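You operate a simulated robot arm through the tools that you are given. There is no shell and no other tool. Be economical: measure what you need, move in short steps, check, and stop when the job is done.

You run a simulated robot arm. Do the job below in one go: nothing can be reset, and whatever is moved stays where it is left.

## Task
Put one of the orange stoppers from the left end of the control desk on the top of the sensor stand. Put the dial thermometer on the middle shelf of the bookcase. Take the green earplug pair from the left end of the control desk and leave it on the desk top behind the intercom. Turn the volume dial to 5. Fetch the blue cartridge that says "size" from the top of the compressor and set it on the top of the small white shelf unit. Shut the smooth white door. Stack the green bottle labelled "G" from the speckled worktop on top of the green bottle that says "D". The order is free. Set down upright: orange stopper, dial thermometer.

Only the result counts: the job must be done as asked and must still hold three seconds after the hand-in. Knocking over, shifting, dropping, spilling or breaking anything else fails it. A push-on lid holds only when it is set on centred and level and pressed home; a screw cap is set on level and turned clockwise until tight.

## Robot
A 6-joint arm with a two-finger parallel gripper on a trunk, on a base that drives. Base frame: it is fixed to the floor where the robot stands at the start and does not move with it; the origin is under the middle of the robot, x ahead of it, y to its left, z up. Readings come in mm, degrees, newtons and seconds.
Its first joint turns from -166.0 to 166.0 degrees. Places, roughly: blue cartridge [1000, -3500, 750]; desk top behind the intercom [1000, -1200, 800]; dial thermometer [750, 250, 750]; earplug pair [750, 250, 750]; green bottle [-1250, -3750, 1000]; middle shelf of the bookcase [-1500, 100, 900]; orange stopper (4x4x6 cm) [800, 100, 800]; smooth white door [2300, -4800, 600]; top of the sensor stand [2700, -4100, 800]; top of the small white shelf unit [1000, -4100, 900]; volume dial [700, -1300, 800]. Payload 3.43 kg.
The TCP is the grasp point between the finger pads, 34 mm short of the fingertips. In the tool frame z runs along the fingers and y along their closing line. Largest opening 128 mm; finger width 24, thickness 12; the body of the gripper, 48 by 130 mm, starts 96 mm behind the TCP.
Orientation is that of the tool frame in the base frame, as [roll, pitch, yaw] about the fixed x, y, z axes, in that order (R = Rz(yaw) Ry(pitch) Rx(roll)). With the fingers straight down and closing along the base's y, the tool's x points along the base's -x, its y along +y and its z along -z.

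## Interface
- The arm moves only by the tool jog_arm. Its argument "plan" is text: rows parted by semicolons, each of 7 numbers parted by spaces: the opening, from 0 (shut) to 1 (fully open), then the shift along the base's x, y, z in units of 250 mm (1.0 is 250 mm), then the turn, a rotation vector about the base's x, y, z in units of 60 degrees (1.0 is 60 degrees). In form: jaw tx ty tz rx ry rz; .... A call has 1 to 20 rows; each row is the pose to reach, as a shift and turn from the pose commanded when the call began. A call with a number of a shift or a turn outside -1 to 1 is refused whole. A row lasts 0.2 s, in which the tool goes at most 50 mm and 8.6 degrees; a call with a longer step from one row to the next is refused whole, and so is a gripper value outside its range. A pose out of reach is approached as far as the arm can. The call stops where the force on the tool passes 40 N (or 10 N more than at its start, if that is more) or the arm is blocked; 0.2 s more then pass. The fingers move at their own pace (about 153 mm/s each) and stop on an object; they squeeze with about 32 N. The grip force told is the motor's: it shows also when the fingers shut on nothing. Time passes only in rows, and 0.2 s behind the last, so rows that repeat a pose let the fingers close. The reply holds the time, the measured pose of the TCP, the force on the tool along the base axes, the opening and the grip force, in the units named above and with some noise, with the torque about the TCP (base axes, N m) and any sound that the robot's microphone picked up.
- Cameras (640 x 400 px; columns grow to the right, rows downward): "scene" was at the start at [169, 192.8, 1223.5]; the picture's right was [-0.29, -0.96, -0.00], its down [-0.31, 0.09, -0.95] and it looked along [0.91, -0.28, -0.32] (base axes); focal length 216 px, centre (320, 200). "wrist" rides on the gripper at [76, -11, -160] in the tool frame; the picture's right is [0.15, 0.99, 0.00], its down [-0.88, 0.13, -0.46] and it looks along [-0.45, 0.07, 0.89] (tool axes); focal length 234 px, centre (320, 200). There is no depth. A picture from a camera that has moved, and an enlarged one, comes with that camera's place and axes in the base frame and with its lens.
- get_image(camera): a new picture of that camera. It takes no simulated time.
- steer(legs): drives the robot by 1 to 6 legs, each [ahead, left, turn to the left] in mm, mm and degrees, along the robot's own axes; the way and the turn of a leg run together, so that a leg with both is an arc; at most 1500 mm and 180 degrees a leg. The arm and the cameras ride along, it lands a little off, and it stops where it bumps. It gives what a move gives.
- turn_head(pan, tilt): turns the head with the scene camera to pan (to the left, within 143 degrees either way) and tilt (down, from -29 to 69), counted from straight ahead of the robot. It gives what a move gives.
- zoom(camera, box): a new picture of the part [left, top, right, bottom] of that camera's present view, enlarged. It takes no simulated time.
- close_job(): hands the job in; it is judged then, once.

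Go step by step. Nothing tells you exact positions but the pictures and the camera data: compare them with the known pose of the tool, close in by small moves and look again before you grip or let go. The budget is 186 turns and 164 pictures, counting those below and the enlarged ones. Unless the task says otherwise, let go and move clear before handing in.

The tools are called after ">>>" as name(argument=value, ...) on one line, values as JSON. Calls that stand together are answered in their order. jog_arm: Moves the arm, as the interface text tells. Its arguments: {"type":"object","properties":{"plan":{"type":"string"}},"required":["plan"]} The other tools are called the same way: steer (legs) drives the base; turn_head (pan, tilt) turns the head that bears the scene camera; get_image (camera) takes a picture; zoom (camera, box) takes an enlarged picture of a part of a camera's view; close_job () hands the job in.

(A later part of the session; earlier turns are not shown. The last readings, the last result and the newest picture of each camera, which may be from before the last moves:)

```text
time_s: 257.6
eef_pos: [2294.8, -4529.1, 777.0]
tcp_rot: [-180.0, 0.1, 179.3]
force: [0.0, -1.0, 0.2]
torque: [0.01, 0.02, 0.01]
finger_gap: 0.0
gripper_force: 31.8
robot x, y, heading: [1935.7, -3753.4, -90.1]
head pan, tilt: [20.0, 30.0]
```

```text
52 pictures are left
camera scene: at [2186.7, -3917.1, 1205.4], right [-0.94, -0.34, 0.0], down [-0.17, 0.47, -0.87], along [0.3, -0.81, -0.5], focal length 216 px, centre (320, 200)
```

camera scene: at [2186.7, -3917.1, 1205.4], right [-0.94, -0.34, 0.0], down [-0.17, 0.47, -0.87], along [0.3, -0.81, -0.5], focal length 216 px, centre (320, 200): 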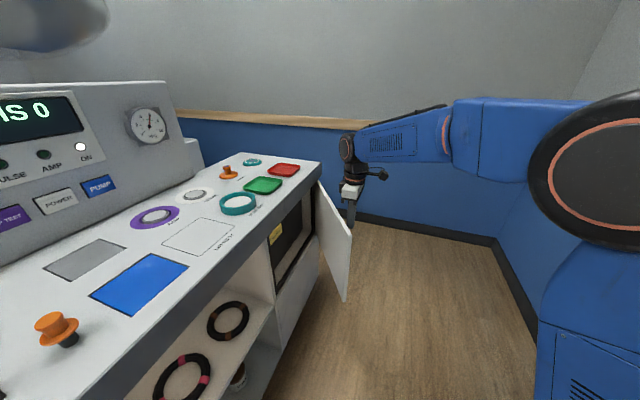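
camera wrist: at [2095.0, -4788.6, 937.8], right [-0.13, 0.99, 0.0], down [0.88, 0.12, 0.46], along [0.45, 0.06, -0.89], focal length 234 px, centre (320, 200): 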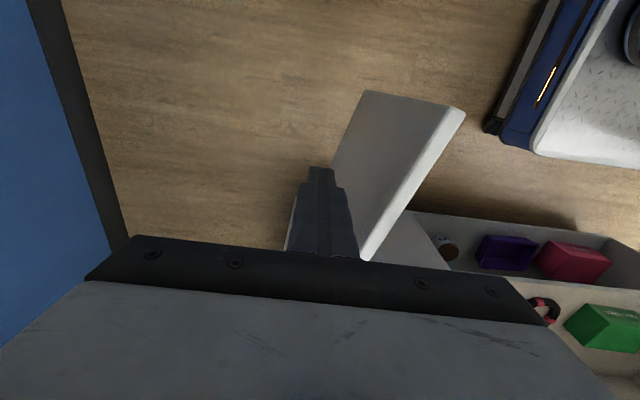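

Working well. Continue to nearly shut.

>>> jog_arm(plan="0 .116 .092 0 0 0 0;0 .224 .156 0 0 0 0;0 .34 .204 0 0 0 0;0 .46 .248 0 0 0 0;0 .576 .28 0 0 0 0;0 .68 .304 0 0 0 0")

>>> turn_head(pan=35, tilt=35)

>>> get_image(camera="scene")

>>> get_image(camera="wrist")

```text
time_s: 259.0
eef_pos: [2464.4, -4453.7, 775.7]
tcp_rot: [-179.9, 0.1, 179.3]
force: [0.8, 0.2, -0.5]
torque: [-0.03, 0.02, 0.0]
finger_gap: 0.0
gripper_force: 32.2
robot x, y, heading: [1937.4, -3751.2, -90.2]
head pan, tilt: [20.0, 30.0]
```

```text
time_s: 259.7
eef_pos: [2465.0, -4453.6, 776.5]
tcp_rot: [180.0, 0.2, 179.4]
force: [0.4, -0.3, -0.5]
torque: [-0.03, 0.03, -0.03]
finger_gap: 0.0
gripper_force: 31.8
robot x, y, heading: [1937.4, -3752.2, -90.0]
head pan, tilt: [35.0, 35.0]
```

```text
51 pictures are left
camera scene: at [2206.5, -3904.1, 1197.6], right [-0.82, -0.57, 0.0], down [-0.33, 0.47, -0.82], along [0.47, -0.67, -0.57], focal length 216 px, centre (320, 200)
```

scene: 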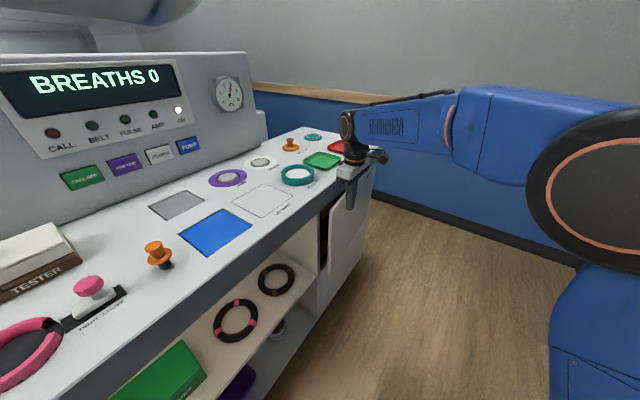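

```text
50 pictures are left
camera wrist: at [2389.8, -4464.7, 936.4], right [-0.13, 0.99, 0.0], down [0.88, 0.12, 0.46], along [0.45, 0.06, -0.89], focal length 234 px, centre (320, 200)
```

wrist: 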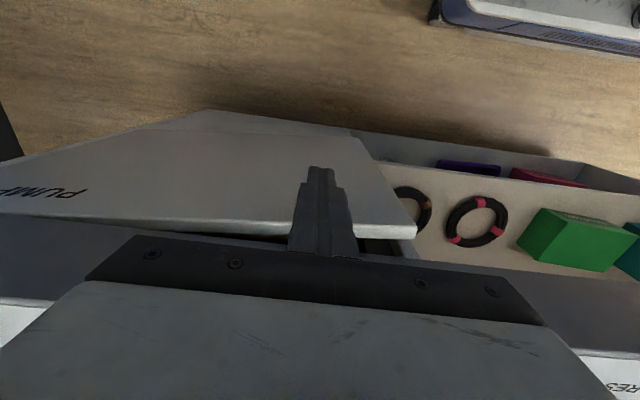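

Almost shut. I'll back off, tilt the fingers 45° forward, and press the door home below the bench-top edge.

>>> jog_arm(plan="0 -.2 0 0 0 0 0;0 -.4 0 0 0 -.125 0;0 -.48 0 -.05 0 -.25 0;0 -.48 0 -.12 0 -.375 0;0 -.48 .02 -.2 0 -.5 0;0 -.48 .04 -.28 0 -.625 0;0 -.48 .06 -.36 0 -.75 0")

>>> get_image(camera="wrist")

```text
time_s: 261.3
eef_pos: [2344.7, -4438.5, 686.3]
tcp_rot: [179.4, 45.1, 178.9]
force: [-1.0, 0.7, 0.2]
torque: [0.0, 0.04, 0.0]
finger_gap: 0.0
gripper_force: 31.9
robot x, y, heading: [1936.5, -3752.0, -90.2]
head pan, tilt: [35.0, 35.0]
```

```text
49 pictures are left
camera wrist: at [2178.8, -4448.7, 745.9], right [-0.09, 0.99, -0.1], down [0.3, 0.12, 0.95], along [0.95, 0.06, -0.31], focal length 234 px, centre (320, 200)
```

wrist: 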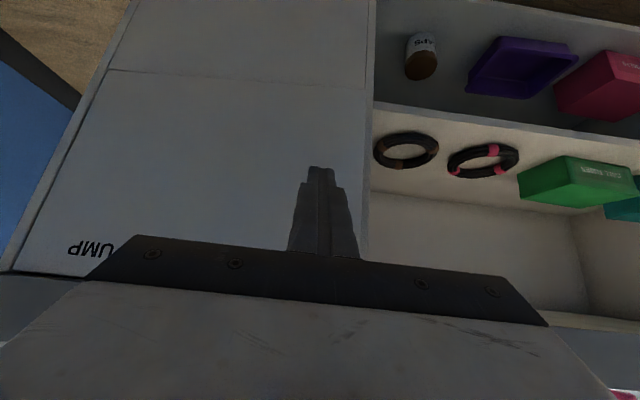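

>>> jog_arm(plan="0 .15 0 0 0 0 0;0 .3 0 0 0 0 0;0 .36 0 0 0 0 0;0 .4 0 0 0 0 0;0 .43 0 0 0 0 0;0 .46 0 0 0 0 0;0 .49 0 0 0 0 0;0 .52 0 0 0 0 0;0 .55 0 0 0 0 0")

>>> get_image(camera="wrist")

```text
time_s: 263.3
eef_pos: [2482.6, -4439.5, 685.6]
tcp_rot: [179.3, 45.1, 179.0]
force: [-0.1, 0.6, -0.1]
torque: [0.01, 0.04, -0.01]
finger_gap: 0.0
gripper_force: 32.2
robot x, y, heading: [1940.1, -3748.7, -90.1]
head pan, tilt: [35.0, 35.0]
```

```text
48 pictures are left
camera wrist: at [2316.8, -4449.7, 746.0], right [-0.09, 0.99, -0.1], down [0.3, 0.12, 0.95], along [0.95, 0.06, -0.31], focal length 234 px, centre (320, 200)
```

wrist: 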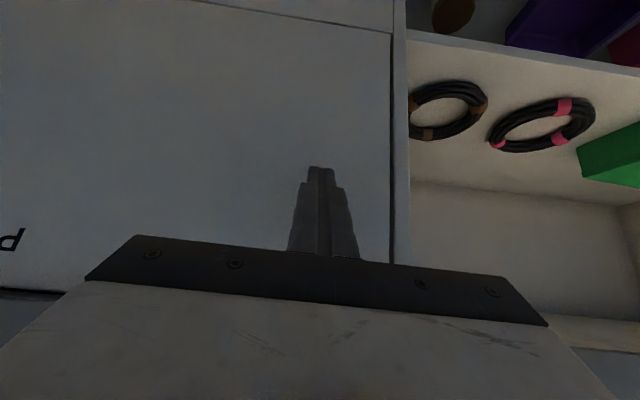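

>>> jog_arm(plan="0 .02 0 0 0 0 0;0 .04 0 0 0 0 0;0 .06 0 0 0 0 0;0 .08 0 0 0 0 0;0 .1 0 0 0 0 0;0 .12 0 0 0 0 0")

>>> get_image(camera="wrist")

```text
time_s: 264.1
eef_pos: [2492.8, -4438.7, 686.1]
tcp_rot: [179.5, 45.0, 179.1]
force: [-11.3, 2.2, 4.9]
torque: [0.02, 0.06, 0.1]
finger_gap: 0.1
gripper_force: 31.7
robot x, y, heading: [1939.5, -3751.5, -90.3]
head pan, tilt: [35.0, 35.0]
stopped in row 4: the force on the tool passed its limit at 50 N (the readings are from after the stop); the commanded pose is now the measured one
```

```text
47 pictures are left
camera wrist: at [2327.7, -4449.6, 746.1], right [-0.09, 0.99, -0.1], down [0.3, 0.12, 0.95], along [0.95, 0.06, -0.31], focal length 234 px, centre (320, 200)
```

wrist: 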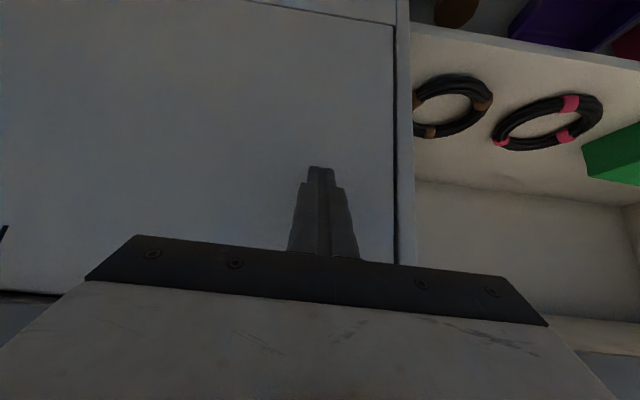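

Door is pressed fully home (50 N). Backing off and raising the arm.

>>> jog_arm(plan="0 -.1 0 0 0 0 0;0 -.28 0 0 0 0 0;0 -.46 .05 0 0 .125 0;0 -.62 .1 .08 0 .25 0;0 -.76 .1 .16 0 .375 0;0 -.9 .1 .26 0 .5 0;0 -1 .1 .4 0 .625 0;0 -1 .1 .56 0 .75 0;0 -1 .1 .75 0 .75 0;0 -1 .1 .9 0 .75 0;0 -1 .1 1 0 .75 0")

>>> get_image(camera="scene")

```text
time_s: 266.6
eef_pos: [2243.9, -4414.1, 936.2]
tcp_rot: [-180.0, -0.1, 179.3]
force: [1.1, 1.4, -0.5]
torque: [-0.04, -0.02, 0.01]
finger_gap: 0.1
gripper_force: 32.8
robot x, y, heading: [1933.9, -3751.5, -90.3]
head pan, tilt: [35.0, 35.0]
```

```text
46 pictures are left
camera scene: at [2205.9, -3904.2, 1197.6], right [-0.82, -0.57, 0.0], down [-0.33, 0.47, -0.82], along [0.47, -0.67, -0.57], focal length 216 px, centre (320, 200)
```

scene: 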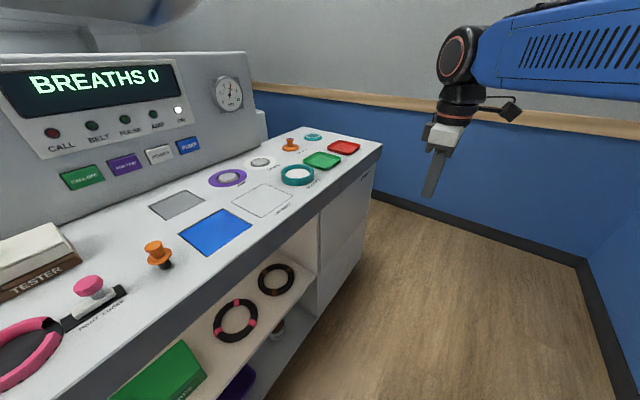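

Door shut and stopper fine. Folding the arm back to the travel pose.

>>> jog_arm(plan="0 -.08 .06 .08 0 0 -.14;0 -.16 .12 .16 0 0 -.28;0 -.24 .18 .24 0 0 -.42;0 -.32 .24 .32 0 0 -.56;0 -.4 .3 .4 0 0 -.7;0 -.48 .36 .46 0 0 -.84")

>>> jog_arm(plan="0 -.1 .04 .02 0 0 -.13;0 -.2 .08 .04 0 0 -.26;0 -.3 .12 .06 0 0 -.39;0 -.4 .18 .06 0 0 -.52;0 -.5 .24 .06 0 0 -.64")

```text
time_s: 267.9
eef_pos: [2125.2, -4323.7, 1050.1]
tcp_rot: [180.0, -0.1, 128.8]
force: [0.2, -0.3, -1.0]
torque: [0.04, 0.03, -0.01]
finger_gap: 0.0
gripper_force: 31.9
robot x, y, heading: [1936.8, -3747.5, -89.9]
head pan, tilt: [35.0, 35.0]
```

```text
time_s: 269.1
eef_pos: [1998.6, -4263.9, 1064.7]
tcp_rot: [-179.9, -0.1, 90.4]
force: [-0.2, 0.0, 0.1]
torque: [0.04, 0.01, -0.01]
finger_gap: 0.2
gripper_force: 32.0
robot x, y, heading: [1930.8, -3755.0, -89.8]
head pan, tilt: [35.0, 35.0]
```

Reversing the route out of the scanner room.

>>> steer(legs=[[-1500, 0, 0], [-380, 0, 0], [0, 680, 0], [-1400, 0, 0], [-1355, 0, 0], [0, 0, 67.9]])

```text
time_s: 297.8
eef_pos: [3181.6, 711.7, 1064.8]
tcp_rot: [180.0, -0.2, 156.7]
force: [-0.2, -0.3, 0.4]
torque: [0.02, -0.01, -0.01]
finger_gap: 0.1
gripper_force: 32.0
robot x, y, heading: [2689.4, 859.7, -23.5]
head pan, tilt: [35.0, 35.0]
```

>>> steer(legs=[[0, 0, 1.5], [0, -11, 0], [-700, 0, 0]])

>>> turn_head(pan=130, tilt=55)

>>> get_image(camera="scene")

```text
time_s: 302.3
eef_pos: [2531.3, 981.6, 1065.6]
tcp_rot: [-180.0, -0.2, 158.1]
force: [-0.6, 0.2, -0.1]
torque: [-0.05, -0.03, 0.01]
finger_gap: 0.0
gripper_force: 32.0
robot x, y, heading: [2029.5, 1119.1, -22.2]
head pan, tilt: [35.0, 35.0]
```

```text
time_s: 304.1
eef_pos: [2531.5, 982.3, 1065.0]
tcp_rot: [-180.0, -0.1, 158.2]
force: [0.0, -0.1, 0.3]
torque: [0.0, -0.03, -0.01]
finger_gap: 0.0
gripper_force: 31.5
robot x, y, heading: [2030.8, 1117.3, -22.4]
head pan, tilt: [130.0, 55.0]
```

```text
45 pictures are left
camera scene: at [2169.3, 1360.8, 1169.4], right [0.95, 0.3, 0.0], down [0.25, -0.78, -0.57], along [-0.17, 0.55, -0.82], focal length 216 px, centre (320, 200)
```

scene: 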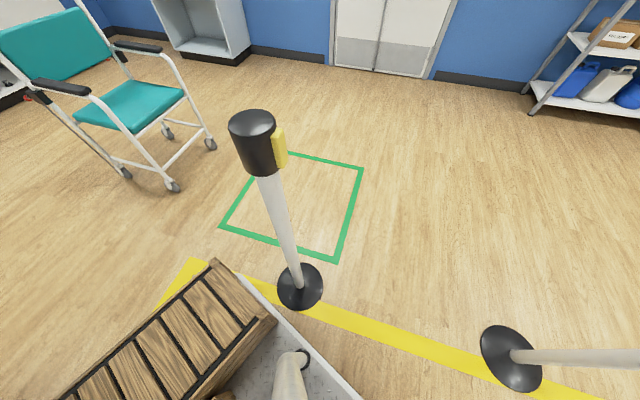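

On line with ≈50 mm margins. Reversing through and back into the main room.

>>> steer(legs=[[-820, 0, 0], [0, -85, 0], [-150, 0, 0], [0, 0, 22.2], [-560, -150, 0], [-700, 0, 0]])

```text
time_s: 317.6
eef_pos: [346.7, 1324.2, 1065.2]
tcp_rot: [180.0, 0.0, -179.4]
force: [0.1, -0.5, 0.1]
torque: [-0.02, 0.0, 0.02]
finger_gap: 0.0
gripper_force: 32.2
robot x, y, heading: [-165.3, 1260.6, -0.2]
head pan, tilt: [130.0, 55.0]
```

>>> steer(legs=[[-50, 0, 0], [0, -1500, 0], [0, -1500, 0], [0, -1500, 0], [0, -400, 0]])

>>> turn_head(pan=-10, tilt=20)

>>> get_image(camera="scene")

```text
time_s: 341.8
eef_pos: [294.4, -3583.8, 1065.5]
tcp_rot: [-179.9, -0.1, -179.6]
force: [-0.1, -0.5, 0.5]
torque: [0.01, 0.02, 0.02]
finger_gap: 0.0
gripper_force: 31.7
robot x, y, heading: [-216.7, -3645.7, -0.3]
head pan, tilt: [130.0, 55.0]
```

```text
time_s: 344.0
eef_pos: [295.5, -3583.1, 1066.8]
tcp_rot: [179.9, -0.1, -179.6]
force: [-0.4, 0.7, 0.6]
torque: [-0.01, 0.03, 0.01]
finger_gap: 0.0
gripper_force: 32.1
robot x, y, heading: [-213.7, -3647.0, -0.1]
head pan, tilt: [-10.0, 20.0]
```

```text
44 pictures are left
camera scene: at [-45.6, -3441.8, 1221.5], right [-0.18, -0.98, 0.0], down [-0.34, 0.06, -0.94], along [0.93, -0.17, -0.34], focal length 216 px, centre (320, 200)
```

scene: 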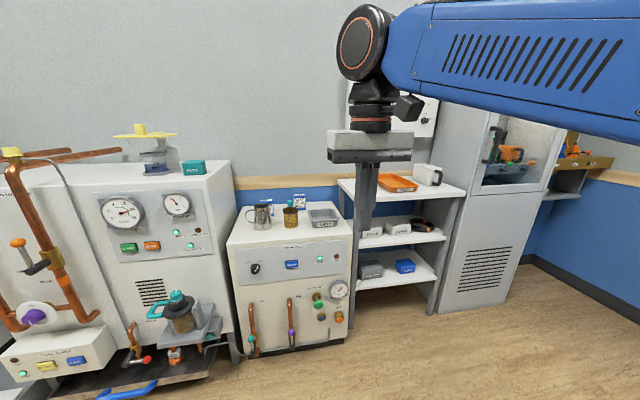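

>>> zoom(camera="scene", box=[220, 160, 380, 260])

>>> zoom(camera="scene", box=[320, 140, 480, 240])

```text
4.00 times, centred on (300, 210) of scene
camera zoom: at [-45.6, -3441.8, 1221.5], right [-0.18, -0.98, 0.0], down [-0.34, 0.06, -0.94], along [0.93, -0.17, -0.34], focal length 866 px, centre (400, 160)
```

zoom: 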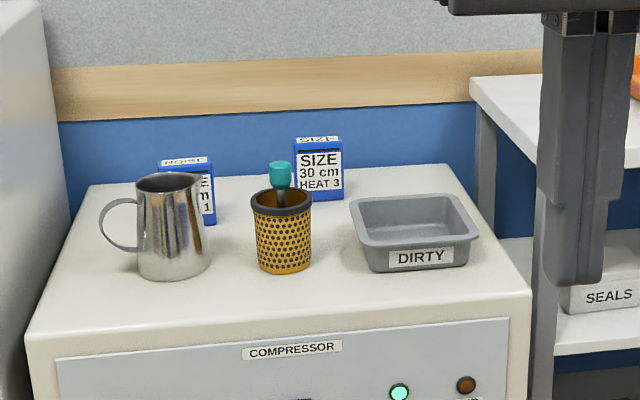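

```text
4.00 times, centred on (400, 190) of scene
camera zoom: at [-45.6, -3441.8, 1221.5], right [-0.18, -0.98, 0.0], down [-0.34, 0.06, -0.94], along [0.93, -0.17, -0.34], focal length 866 px, centre (0, 240)
```

zoom: 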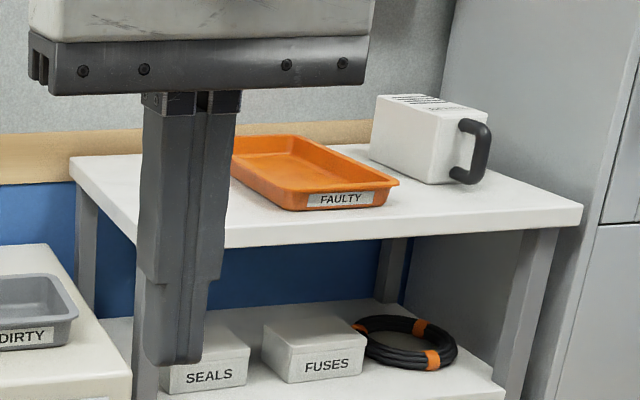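

The SIZE cartridge stands at the back of the compressor top, around (1150, −3543). I'll drive in and move above it.

>>> steer(legs=[[450, 0, 0]])

>>> jog_arm(plan=".4 .16 .02 0 0 0 0;.8 .32 .05 -.02 0 0 0;.8 .48 .08 -.05 0 0 0;.8 .64 .11 -.1 0 0 0;.8 .8 .14 -.15 0 0 0;.8 .95 .14 -.2 0 0 0")

>>> get_image(camera="wrist")

>>> get_image(camera="scene")

```text
time_s: 346.7
eef_pos: [746.7, -3583.6, 1065.7]
tcp_rot: [-180.0, -0.1, -179.5]
force: [0.0, 0.7, 0.4]
torque: [-0.03, 0.01, 0.02]
finger_gap: 0.2
gripper_force: 32.3
robot x, y, heading: [235.7, -3642.0, -0.0]
head pan, tilt: [-10.0, 20.0]
```

```text
time_s: 348.1
eef_pos: [983.2, -3550.1, 1016.6]
tcp_rot: [179.9, -0.1, -179.5]
force: [-0.9, -0.1, 0.6]
torque: [0.05, -0.06, 0.02]
finger_gap: 102.5
gripper_force: 0.2
robot x, y, heading: [235.8, -3644.4, -0.1]
head pan, tilt: [-10.0, 20.0]
```

```text
41 pictures are left
camera wrist: at [909.9, -3561.1, 1176.2], right [-0.16, 0.99, 0.0], down [0.88, 0.14, 0.46], along [0.45, 0.07, -0.89], focal length 234 px, centre (320, 200)
```

wrist: 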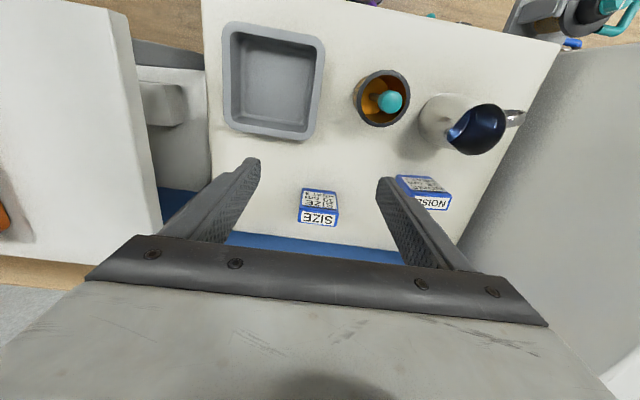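

```text
40 pictures are left
camera scene: at [405.5, -3442.5, 1221.5], right [-0.17, -0.98, 0.0], down [-0.34, 0.06, -0.94], along [0.93, -0.16, -0.34], focal length 216 px, centre (320, 200)
```

scene: 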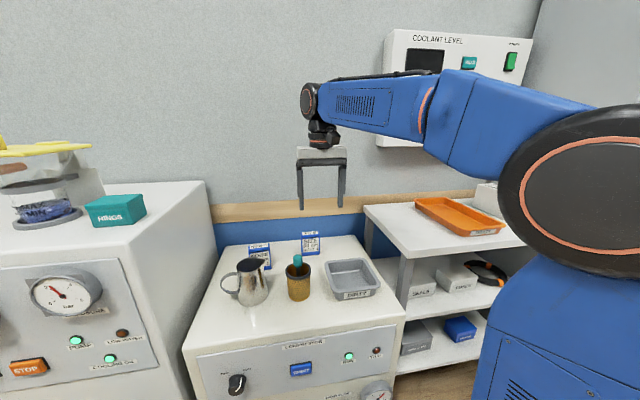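

Cartridge centre about (1116, −3529), base z≈754. Moving over it and lowering part way.

>>> jog_arm(plan=".8 .18 .03 0 0 0 0;.8 .36 .06 0 0 0 0;.8 .53 .084 0 0 0 0;.8 .53 .084 -.15 0 0 0;.8 .53 .084 -.3 0 0 0;.8 .53 .084 -.45 0 0 0")

>>> get_image(camera="wrist")

>>> zoom(camera="scene", box=[200, 130, 400, 310])

```text
time_s: 349.5
eef_pos: [1116.4, -3526.9, 902.2]
tcp_rot: [180.0, 0.0, -179.3]
force: [0.0, 0.2, 0.5]
torque: [0.03, 0.05, 0.01]
finger_gap: 102.7
gripper_force: 0.2
robot x, y, heading: [234.5, -3643.7, -0.2]
head pan, tilt: [-10.0, 20.0]
```

```text
39 pictures are left
camera wrist: at [1042.9, -3539.5, 1062.9], right [-0.16, 0.99, 0.0], down [0.88, 0.14, 0.46], along [0.45, 0.07, -0.89], focal length 234 px, centre (320, 200)
```

wrist: 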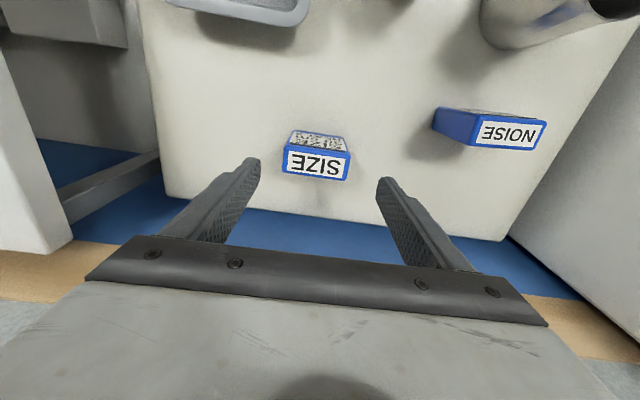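

```text
2.22 times, centred on (300, 220) of scene
camera zoom: at [405.8, -3442.4, 1221.5], right [-0.17, -0.98, 0.0], down [-0.34, 0.06, -0.94], along [0.93, -0.16, -0.34], focal length 481 px, centre (364, 156)
```

zoom: 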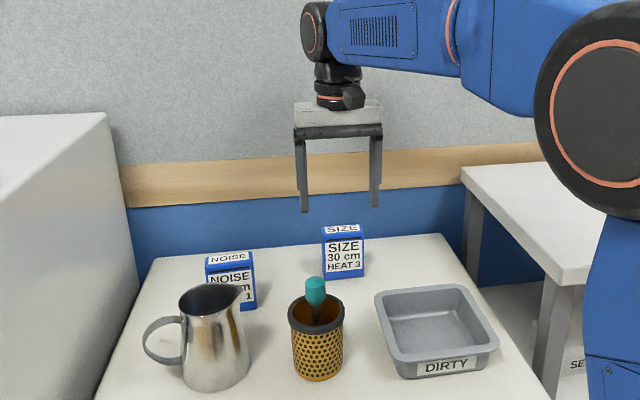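

>>> jog_arm(plan=".8 .006 -.012 -.15 0 0 0;.8 .006 -.012 -.28 0 0 0;.8 .006 -.012 -.36 0 0 0;.8 .006 -.012 -.4 0 0 0;.6 .006 -.012 -.4 0 0 0;.4 .006 -.012 -.4 0 0 0;.4 .006 -.012 -.4 0 0 0;.4 .006 -.012 -.4 0 0 0")

>>> get_image(camera="wrist")

```text
time_s: 351.3
eef_pos: [1118.1, -3530.5, 802.7]
tcp_rot: [-179.9, -0.2, -179.3]
force: [-0.4, 0.3, 0.0]
torque: [0.04, 0.0, -0.03]
finger_gap: 69.8
gripper_force: 32.2
robot x, y, heading: [232.2, -3644.3, -0.1]
head pan, tilt: [-10.0, 20.0]
```

```text
37 pictures are left
camera wrist: at [1044.2, -3542.6, 963.3], right [-0.16, 0.99, 0.0], down [0.88, 0.14, 0.45], along [0.45, 0.07, -0.89], focal length 234 px, centre (320, 200)
```

wrist: 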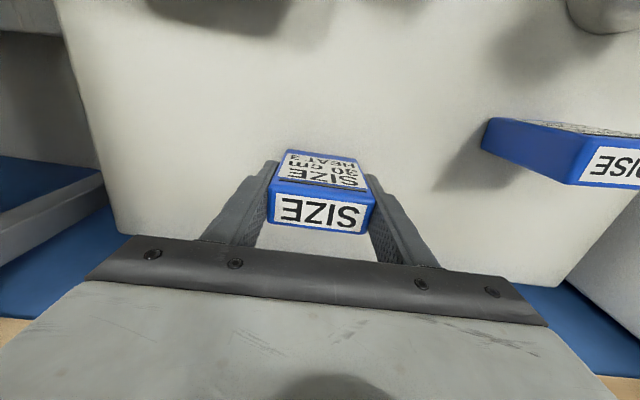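

Gripped SIZE. Lifting, then rotating 90° to fit the free strip left of the orange tray on the shelf top (z≈910).

>>> jog_arm(plan=".4 0 0 .15 0 0 0;.4 0 0 .33 0 0 0;.4 0 0 .5 0 0 0;.4 -.05 0 .66 0 0 0;.4 -.15 0 .8 0 0 0;.4 -.28 0 .92 0 0 0;.4 -.45 0 1 0 0 0")

>>> jog_arm(plan=".4 -.06 -.12 .02 0 0 -.13;.4 -.12 -.24 .04 0 0 -.26;.4 -.18 -.36 .06 0 0 -.39;.4 -.22 -.48 .08 0 0 -.52;.4 -.22 -.6 .08 0 0 -.65;.4 -.22 -.72 .08 0 0 -.78;.4 -.22 -.84 .08 0 0 -.9")

>>> get_image(camera="scene")

```text
time_s: 352.9
eef_pos: [1007.6, -3529.7, 1050.9]
tcp_rot: [-179.9, -0.2, -179.4]
force: [1.9, 0.5, -1.5]
torque: [-0.05, 0.08, -0.01]
finger_gap: 69.4
gripper_force: 32.0
robot x, y, heading: [233.4, -3646.6, -0.1]
head pan, tilt: [-10.0, 20.0]
```

```text
time_s: 354.5
eef_pos: [951.3, -3739.2, 1073.6]
tcp_rot: [-179.9, -0.1, 126.5]
force: [0.5, -0.4, -2.0]
torque: [0.03, -0.01, -0.04]
finger_gap: 69.3
gripper_force: 32.2
robot x, y, heading: [231.7, -3647.5, 0.0]
head pan, tilt: [-10.0, 20.0]
```

```text
36 pictures are left
camera scene: at [405.9, -3442.3, 1221.5], right [-0.17, -0.98, 0.0], down [-0.34, 0.06, -0.94], along [0.93, -0.16, -0.34], focal length 216 px, centre (320, 200)
```

scene: 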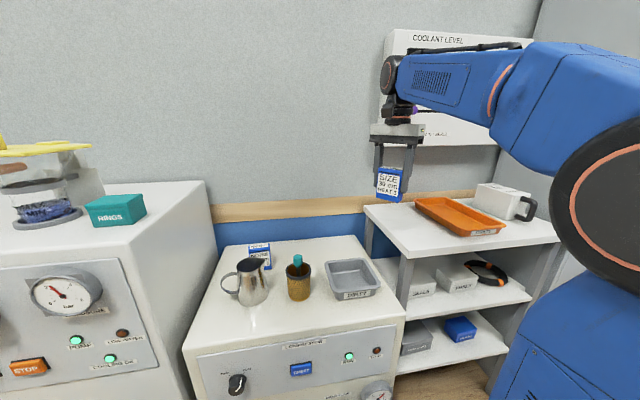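

>>> jog_arm(plan=".4 0 -.05 0 0 0 -.122;.4 0 -.1 0 0 0 -.244;.4 0 -.15 0 0 0 -.366;.4 0 -.2 0 0 0 -.488;.4 0 -.264 0 0 0 -.608")

>>> zoom(camera="scene", box=[340, 110, 580, 290])

>>> get_image(camera="wrist")

```text
time_s: 355.7
eef_pos: [951.5, -3806.2, 1074.4]
tcp_rot: [-179.8, 0.0, 90.0]
force: [0.3, 0.1, -0.8]
torque: [0.0, 0.01, 0.01]
finger_gap: 69.3
gripper_force: 31.9
robot x, y, heading: [233.0, -3645.8, 0.0]
head pan, tilt: [-10.0, 20.0]
```

```text
2.22 times, centred on (460, 200) of scene
camera zoom: at [405.9, -3442.4, 1221.5], right [-0.17, -0.98, 0.0], down [-0.34, 0.06, -0.94], along [0.93, -0.16, -0.34], focal length 481 px, centre (9, 200)
```

zoom: 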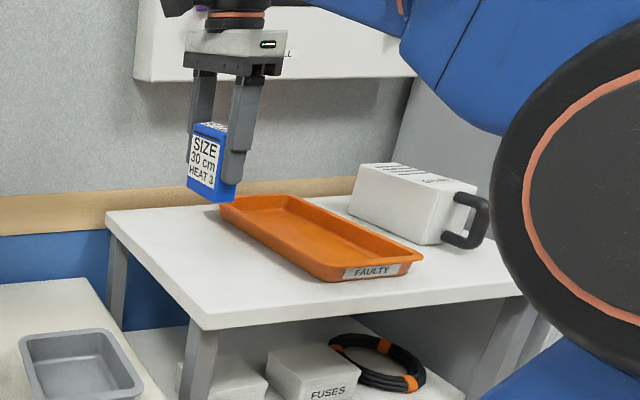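

```text
34 pictures are left
camera wrist: at [941.0, -3731.3, 1234.4], right [0.99, 0.15, 0.0], down [0.13, -0.88, 0.45], along [0.07, -0.45, -0.89], focal length 234 px, centre (320, 200)
```

wrist: 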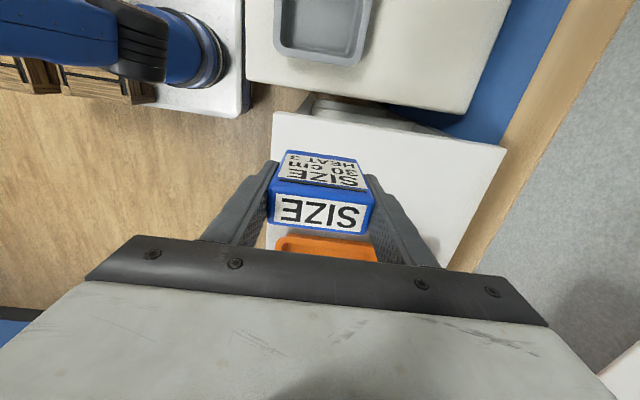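

Re-triangulating, the shelf top is z≈845 with its near corner at (885, −3788); the tray starts at y≈−4020. I'll go to (1000, −3895) and lower.

>>> jog_arm(plan=".4 .05 -.1 0 0 0 0;.4 .1 -.2 0 0 0 0;.4 .15 -.3 0 0 0 0;.4 .2 -.356 -.1 0 0 0;.4 .2 -.356 -.25 0 0 0;.4 .2 -.356 -.4 0 0 0;.4 .2 -.356 -.54 0 0 0")

>>> get_image(camera="wrist")

>>> zoom(camera="scene", box=[340, 110, 580, 290])

```text
time_s: 357.3
eef_pos: [1000.9, -3894.1, 939.4]
tcp_rot: [179.7, 0.1, 90.1]
force: [3.2, -1.1, 31.7]
torque: [-0.09, 0.72, -0.11]
finger_gap: 70.3
gripper_force: 32.2
robot x, y, heading: [234.1, -3645.3, -0.4]
head pan, tilt: [-10.0, 20.0]
```

```text
33 pictures are left
camera wrist: at [990.4, -3818.5, 1101.1], right [0.99, 0.15, 0.0], down [0.13, -0.88, 0.46], along [0.07, -0.45, -0.89], focal length 234 px, centre (320, 200)
```

wrist: 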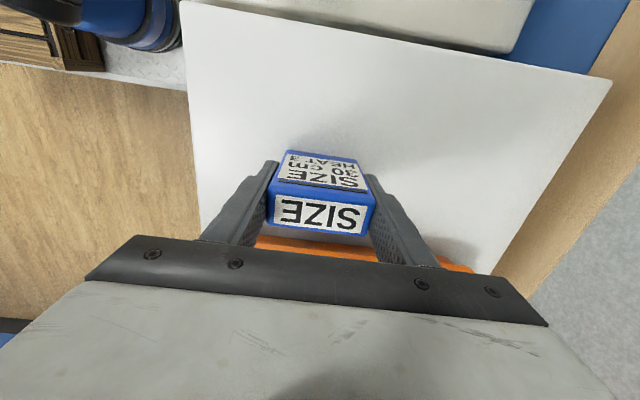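

```text
2.22 times, centred on (460, 200) of scene
camera zoom: at [405.2, -3442.2, 1221.6], right [-0.17, -0.98, 0.0], down [-0.34, 0.06, -0.94], along [0.93, -0.16, -0.34], focal length 481 px, centre (9, 200)
```

zoom: 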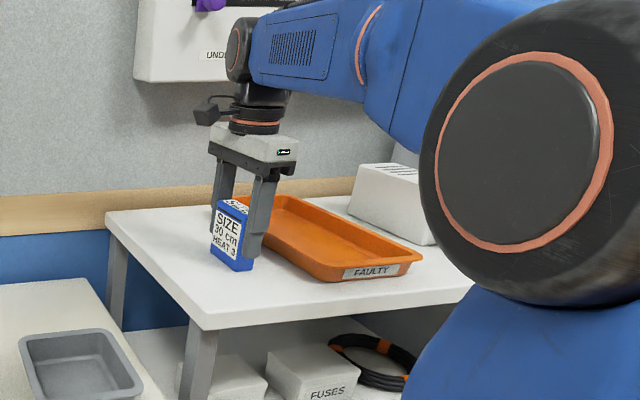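

Contact at z 939 (32 N). Ease up 1 mm, open and lift.

>>> jog_arm(plan=".4 0 0 .004 0 0 0;.55 0 0 .006 0 0 0;.68 0 0 .006 0 0 0;.68 0 0 .006 0 0 0;.68 0 0 .12 0 0 0;.68 0 0 .3 0 0 0;.68 0 0 .5 0 0 0")

>>> zoom(camera="scene", box=[340, 110, 580, 290])

```text
time_s: 358.9
eef_pos: [1001.2, -3894.9, 1063.6]
tcp_rot: [-180.0, -0.1, 90.1]
force: [-0.3, 0.6, 0.4]
torque: [0.0, 0.05, 0.03]
finger_gap: 87.0
gripper_force: 0.0
robot x, y, heading: [238.0, -3649.3, -0.0]
head pan, tilt: [-10.0, 20.0]
```

```text
2.22 times, centred on (460, 200) of scene
camera zoom: at [406.0, -3442.5, 1221.5], right [-0.17, -0.98, 0.0], down [-0.34, 0.06, -0.94], along [0.93, -0.16, -0.34], focal length 481 px, centre (9, 200)
```

zoom: 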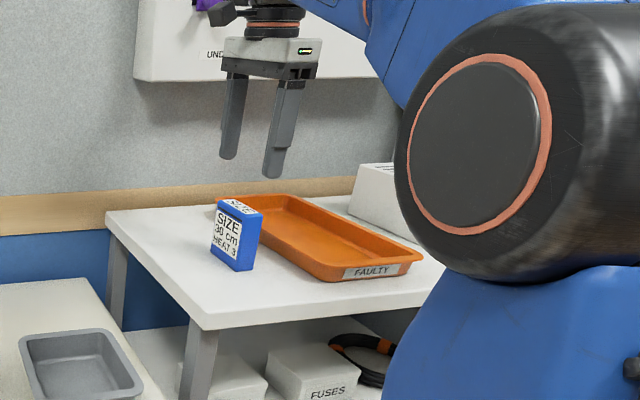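

Cartridge placed. Folding the arm back and then turning to the speckled worktop.

>>> jog_arm(plan=".68 -.12 .1 0 0 0 .125;.68 -.24 .2 0 0 0 .25;.68 -.36 .3 0 0 0 .375;.68 -.48 .4 0 0 0 .5;.68 -.6 .5 0 0 0 .625;.68 -.72 .6 0 0 0 .75")

>>> jog_arm(plan=".68 -.05 .1 0 0 0 .125;.68 -.1 .2 0 0 0 .25;.68 -.15 .3 0 0 0 .375;.68 -.2 .4 0 0 0 .5;.68 -.25 .5 0 0 0 .625;.68 -.28 .58 0 0 0 .75")

>>> steer(legs=[[-400, 0, 0], [0, 0, 180]])

>>> turn_head(pan=0, tilt=15)

>>> get_image(camera="scene")

```text
time_s: 360.3
eef_pos: [820.1, -3745.2, 1061.6]
tcp_rot: [-179.8, -0.2, 135.3]
force: [0.5, -0.3, -0.3]
torque: [-0.04, 0.07, 0.02]
finger_gap: 86.8
gripper_force: 0.0
robot x, y, heading: [233.5, -3647.4, -0.1]
head pan, tilt: [-10.0, 20.0]
```

```text
time_s: 361.7
eef_pos: [751.0, -3599.9, 1063.4]
tcp_rot: [-179.9, -0.1, -179.9]
force: [0.3, 0.5, -0.5]
torque: [0.01, 0.0, -0.01]
finger_gap: 87.3
gripper_force: 0.0
robot x, y, heading: [235.0, -3645.2, -0.2]
head pan, tilt: [-10.0, 20.0]
```

```text
time_s: 371.6
eef_pos: [-679.6, -3701.1, 1061.9]
tcp_rot: [180.0, -0.1, 1.3]
force: [0.0, -0.5, -0.3]
torque: [0.0, 0.0, 0.03]
finger_gap: 87.2
gripper_force: 0.1
robot x, y, heading: [-163.0, -3648.5, -178.7]
head pan, tilt: [-10.0, 20.0]
```

```text
time_s: 372.3
eef_pos: [-678.8, -3701.6, 1062.7]
tcp_rot: [-179.8, -0.1, 1.3]
force: [0.4, -0.2, 0.1]
torque: [0.02, 0.01, -0.02]
finger_gap: 86.7
gripper_force: 0.1
robot x, y, heading: [-161.7, -3646.1, -179.0]
head pan, tilt: [0.0, 15.0]
```

```text
30 pictures are left
camera scene: at [-333.2, -3868.8, 1229.6], right [-0.02, 1.0, 0.0], down [0.26, 0.0, -0.97], along [-0.97, -0.02, -0.26], focal length 216 px, centre (320, 200)
```

scene: 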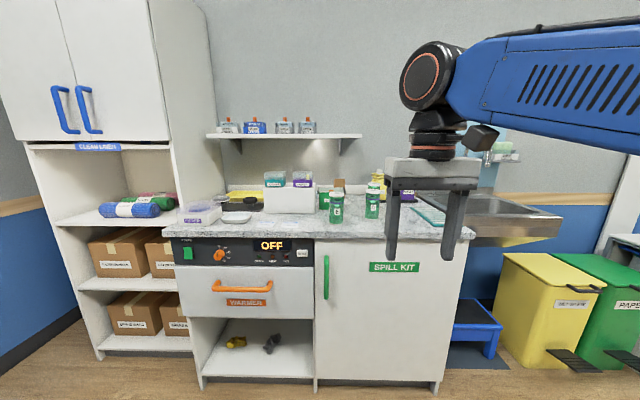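

>>> zoom(camera="scene", box=[250, 160, 450, 250])

>>> zoom(camera="wrist", box=[160, 60, 480, 240])

```text
3.20 times, centred on (350, 205) of scene
camera zoom: at [-333.2, -3868.8, 1229.6], right [-0.02, 1.0, 0.0], down [0.26, 0.0, -0.97], along [-0.97, -0.02, -0.26], focal length 693 px, centre (224, 184)
```

zoom: 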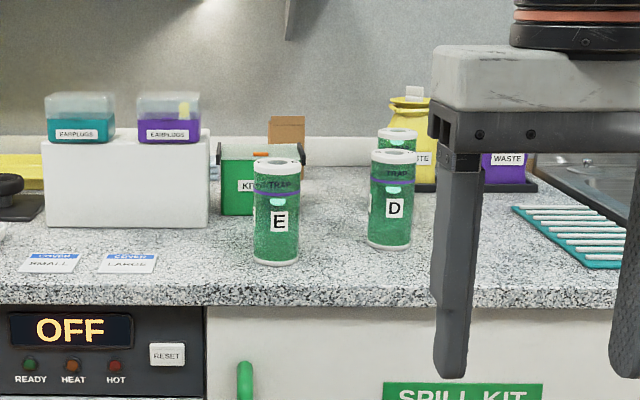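

```text
2.00 times, centred on (320, 150) of wrist
camera zoom: at [-602.7, -3689.9, 1224.1], right [0.17, -0.99, 0.0], down [-0.88, -0.15, 0.45], along [-0.45, -0.08, -0.89], focal length 468 px, centre (320, 300)
```

zoom: 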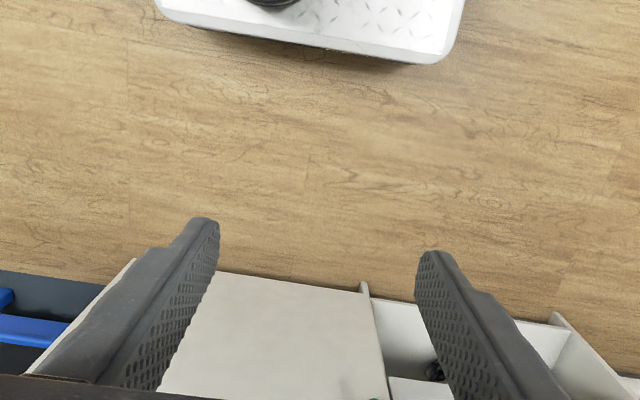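

Bottles E and D are in front, with one behind D at about (−1458, −3607), presumably G. I'll drive closer and check its label.

>>> steer(legs=[[0, 0, -1], [380, 0, 0]])

>>> turn_head(pan=0, tilt=25)

>>> get_image(camera="scene")

>>> get_image(camera="wrist")

```text
time_s: 375.1
eef_pos: [-1058.6, -3697.7, 1063.4]
tcp_rot: [-179.9, -0.1, 0.6]
force: [-0.4, 0.0, 0.2]
torque: [0.0, 0.0, 0.04]
finger_gap: 86.9
gripper_force: 0.1
robot x, y, heading: [-541.9, -3648.3, -179.4]
head pan, tilt: [0.0, 15.0]
```

```text
time_s: 375.8
eef_pos: [-1058.7, -3697.3, 1063.4]
tcp_rot: [-179.9, -0.2, 0.5]
force: [0.0, -0.6, -0.7]
torque: [0.01, 0.03, 0.03]
finger_gap: 86.7
gripper_force: 0.1
robot x, y, heading: [-543.7, -3644.8, -179.5]
head pan, tilt: [0.0, 25.0]
```

```text
27 pictures are left
camera scene: at [-713.4, -3868.4, 1213.5], right [-0.01, 1.0, 0.0], down [0.42, 0.0, -0.91], along [-0.91, -0.01, -0.42], focal length 216 px, centre (320, 200)
```

scene: 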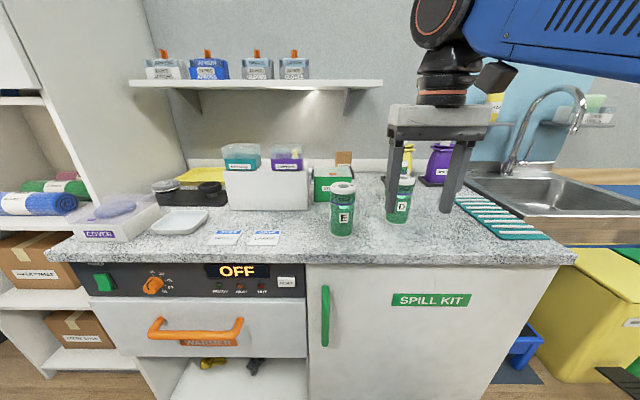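

```text
26 pictures are left
camera wrist: at [-981.9, -3686.1, 1224.1], right [0.16, -0.99, 0.0], down [-0.88, -0.14, 0.45], along [-0.45, -0.07, -0.89], focal length 234 px, centre (320, 200)
```

wrist: 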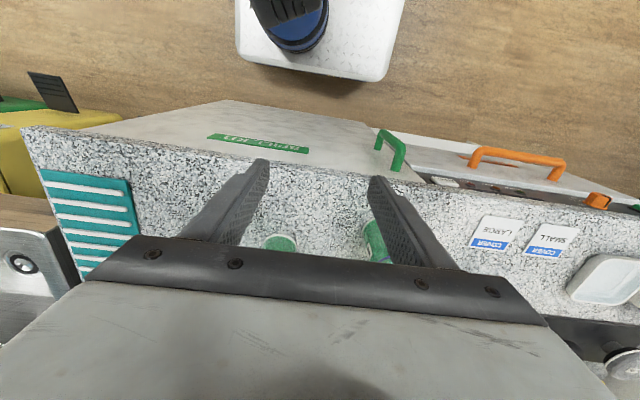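

I'll tilt the tool 30° forward, moving aside to see the hidden bottle's label.

>>> jog_arm(plan=".68 0 .13 .04 0 .1 0;.68 0 .26 .08 0 .2 0;.68 0 .39 .12 0 .3 0;.68 -.05 .5 .16 0 .4 0;.68 -.1 .55 .2 0 .5 0")

>>> get_image(camera="wrist")

>>> zoom(camera="scene", box=[310, 130, 470, 250])

```text
time_s: 377.0
eef_pos: [-1083.8, -3559.8, 1111.9]
tcp_rot: [-179.6, 30.0, 0.7]
force: [0.1, 0.0, 0.0]
torque: [0.03, 0.02, 0.01]
finger_gap: 87.0
gripper_force: 0.0
robot x, y, heading: [-542.7, -3650.5, -179.5]
head pan, tilt: [0.0, 25.0]
```

```text
25 pictures are left
camera wrist: at [-937.7, -3548.1, 1214.8], right [0.13, -0.99, -0.08], down [-0.53, -0.14, 0.83], along [-0.83, -0.07, -0.55], focal length 234 px, centre (320, 200)
```

wrist: 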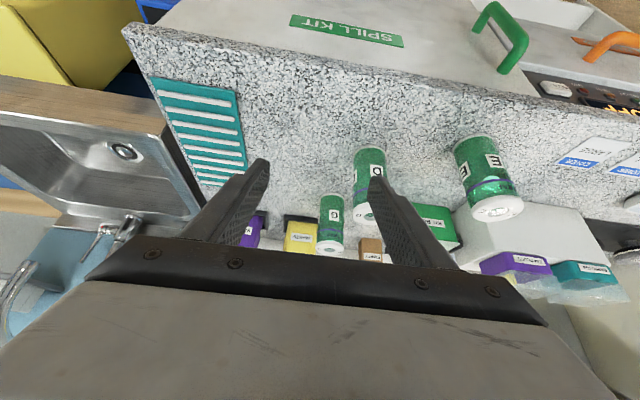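

```text
3.33 times, centred on (390, 190) of scene
camera zoom: at [-713.4, -3868.4, 1213.4], right [-0.01, 1.0, 0.0], down [0.42, 0.0, -0.91], along [-0.91, -0.01, -0.42], focal length 722 px, centre (87, 233)
```

zoom: 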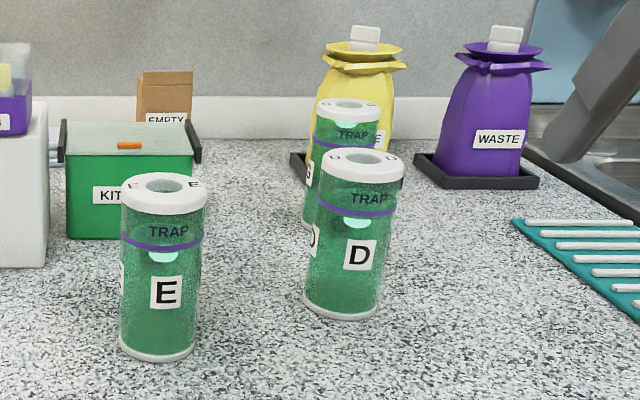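

The back bottle's side label starts with G. I'll confirm with a zoom and advance above it, staying higher than D.

>>> zoom(camera="wrist", box=[270, 130, 430, 260])

>>> jog_arm(plan=".85 -.18 -.04 .02 0 0 0;1 -.36 -.08 .03 0 0 0;1 -.54 -.12 .04 0 0 0;1 -.72 -.16 .04 0 0 0;1 -.9 -.2 .04 0 0 0")

>>> get_image(camera="wrist")

```text
3.08 times, centred on (350, 195) of wrist
camera zoom: at [-937.7, -3548.1, 1214.8], right [0.13, -0.99, -0.08], down [-0.53, -0.14, 0.83], along [-0.83, -0.07, -0.55], focal length 720 px, centre (228, 215)
```

zoom: 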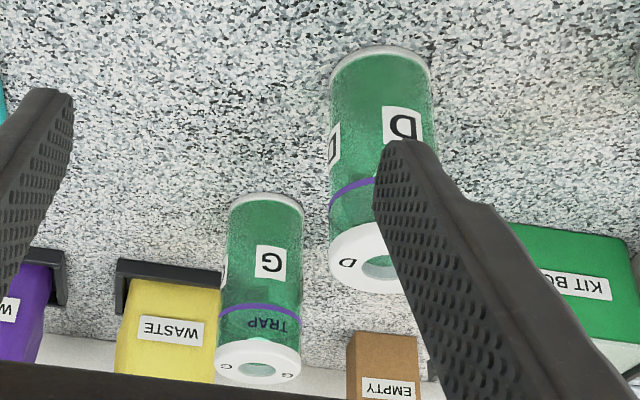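

```text
time_s: 378.2
eef_pos: [-1309.9, -3611.0, 1124.2]
tcp_rot: [-179.7, 30.0, 0.5]
force: [-0.4, -0.6, 0.4]
torque: [0.0, 0.05, 0.0]
finger_gap: 127.9
gripper_force: 0.0
robot x, y, heading: [-545.5, -3645.9, -179.5]
head pan, tilt: [0.0, 25.0]
```

```text
22 pictures are left
camera wrist: at [-1162.4, -3599.4, 1225.3], right [0.13, -0.99, -0.08], down [-0.53, -0.14, 0.83], along [-0.84, -0.07, -0.55], focal length 234 px, centre (320, 200)
```

wrist: 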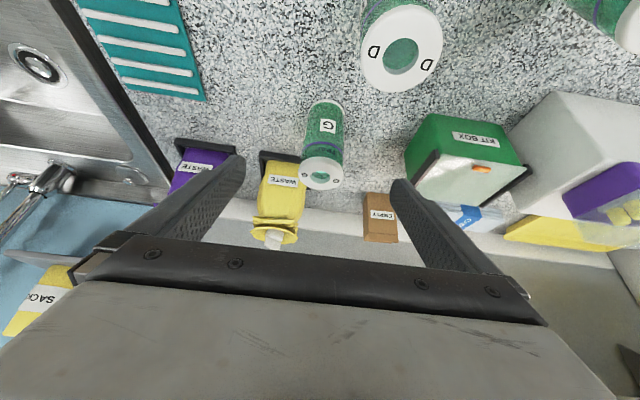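

G confirmed. Refined: worktop z≈905, tops ≈1029; G at (−1402, −3619), D at (−1243, −3658). Approaching G along the tool axis.

>>> jog_arm(plan="1 -.076 -.032 0 0 0 0;1 -.15 -.032 -.13 0 0 0;1 -.225 -.032 -.26 0 0 0;1 -.28 -.032 -.36 0 0 0")

>>> get_image(camera="wrist")

```text
time_s: 379.2
eef_pos: [-1379.5, -3618.7, 1033.0]
tcp_rot: [-179.6, 30.0, 0.6]
force: [0.6, 0.2, 0.1]
torque: [0.01, 0.02, 0.02]
finger_gap: 127.9
gripper_force: 0.1
robot x, y, heading: [-542.4, -3650.4, -179.7]
head pan, tilt: [0.0, 25.0]
```

```text
21 pictures are left
camera wrist: at [-1232.4, -3606.6, 1134.6], right [0.13, -0.99, -0.08], down [-0.53, -0.14, 0.83], along [-0.83, -0.07, -0.55], focal length 234 px, centre (320, 200)
```

wrist: 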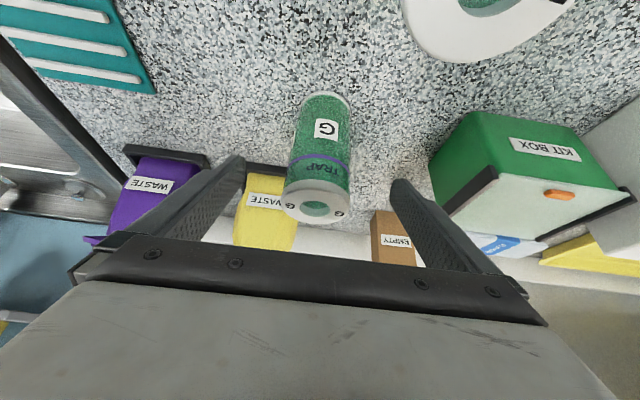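

>>> jog_arm(plan=".8 0 .004 0 0 0 0;.8 0 .004 0 0 0 0;.8 -.04 .004 -.07 0 0 0;.8 -.08 .004 -.144 0 0 0;.8 -.08 .004 -.144 0 0 0")

>>> get_image(camera="wrist")

```text
time_s: 380.4
eef_pos: [-1399.5, -3615.5, 997.7]
tcp_rot: [-179.6, 29.8, 0.6]
force: [0.3, -0.1, -1.7]
torque: [0.01, -0.01, 0.0]
finger_gap: 102.3
gripper_force: 0.0
robot x, y, heading: [-541.8, -3649.9, -179.4]
head pan, tilt: [0.0, 25.0]
```

```text
20 pictures are left
camera wrist: at [-1252.2, -3605.6, 1098.7], right [0.13, -0.99, -0.08], down [-0.53, -0.14, 0.83], along [-0.83, -0.07, -0.55], focal length 234 px, centre (320, 200)
```

wrist: 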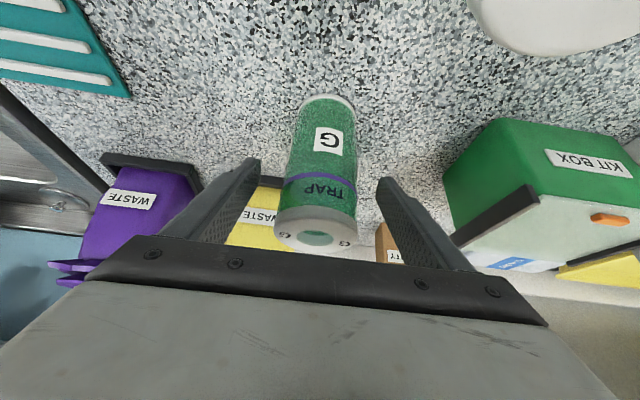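

Centred. Closing the grip.

>>> jog_arm(plan=".6 0 0 0 0 0 0;.35 0 0 0 0 0 0;.35 0 0 0 0 0 0;.35 0 0 0 0 0 0")

>>> jog_arm(plan=".35 0 0 .06 0 0 0;.35 0 0 .2 0 0 0;.35 0 0 .38 0 0 0;.35 0 0 .56 0 0 0;.35 0 0 .72 0 0 0;.35 0 0 .76 0 0 0")

>>> get_image(camera="wrist")

```text
time_s: 381.4
eef_pos: [-1396.7, -3616.1, 997.6]
tcp_rot: [-179.6, 29.9, 0.5]
force: [-1.5, 1.2, -0.3]
torque: [-0.03, 0.13, -0.07]
finger_gap: 59.0
gripper_force: 31.5
robot x, y, heading: [-540.6, -3649.8, -179.5]
head pan, tilt: [0.0, 25.0]
```

```text
time_s: 382.8
eef_pos: [-1398.2, -3618.0, 1186.4]
tcp_rot: [-179.5, 29.9, 0.5]
force: [-0.2, -0.5, -3.4]
torque: [0.02, -0.07, -0.01]
finger_gap: 59.1
gripper_force: 32.0
robot x, y, heading: [-544.1, -3645.2, -179.8]
head pan, tilt: [0.0, 25.0]
```

```text
19 pictures are left
camera wrist: at [-1251.4, -3605.5, 1289.3], right [0.13, -0.99, -0.08], down [-0.54, -0.14, 0.83], along [-0.83, -0.07, -0.55], focal length 234 px, centre (320, 200)
```

wrist: 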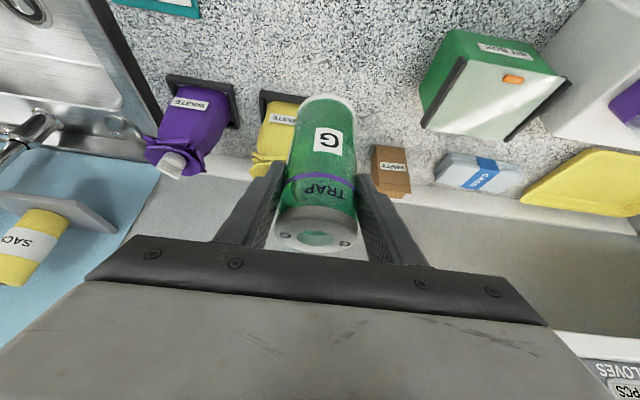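

Holding G (59 mm). Moving over D.

>>> jog_arm(plan=".35 .16 -.04 0 0 0 0;.35 .32 -.08 0 0 0 0;.35 .48 -.12 0 0 0 0;.35 .636 -.154 0 0 0 0;.35 .636 -.154 -.04 0 0 0;.35 .636 -.154 -.08 0 0 0")

>>> get_image(camera="wrist")

>>> zoom(camera="scene", box=[310, 90, 470, 250])

```text
time_s: 384.2
eef_pos: [-1238.8, -3654.6, 1167.0]
tcp_rot: [-179.7, 30.0, 0.6]
force: [-0.3, 0.0, -3.5]
torque: [0.0, -0.01, -0.01]
finger_gap: 58.9
gripper_force: 31.7
robot x, y, heading: [-538.8, -3648.3, -179.3]
head pan, tilt: [0.0, 25.0]
```

```text
18 pictures are left
camera wrist: at [-1092.1, -3644.4, 1269.2], right [0.13, -0.99, -0.08], down [-0.53, -0.14, 0.83], along [-0.83, -0.07, -0.55], focal length 234 px, centre (320, 200)
```

wrist: 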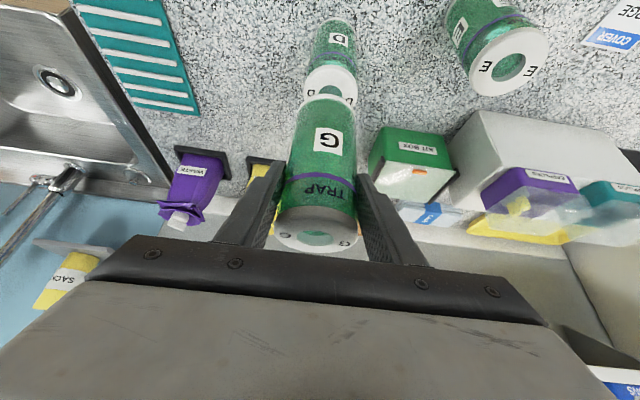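

```text
2.50 times, centred on (390, 170) of scene
camera zoom: at [-713.5, -3868.4, 1213.4], right [-0.01, 1.0, 0.0], down [0.42, 0.0, -0.91], along [-0.91, -0.01, -0.42], focal length 541 px, centre (145, 275)
```

zoom: 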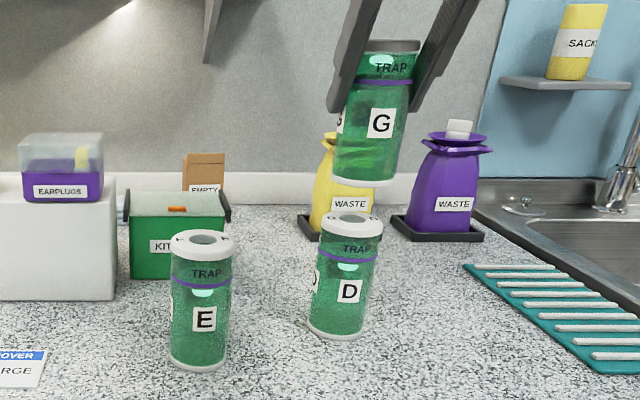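

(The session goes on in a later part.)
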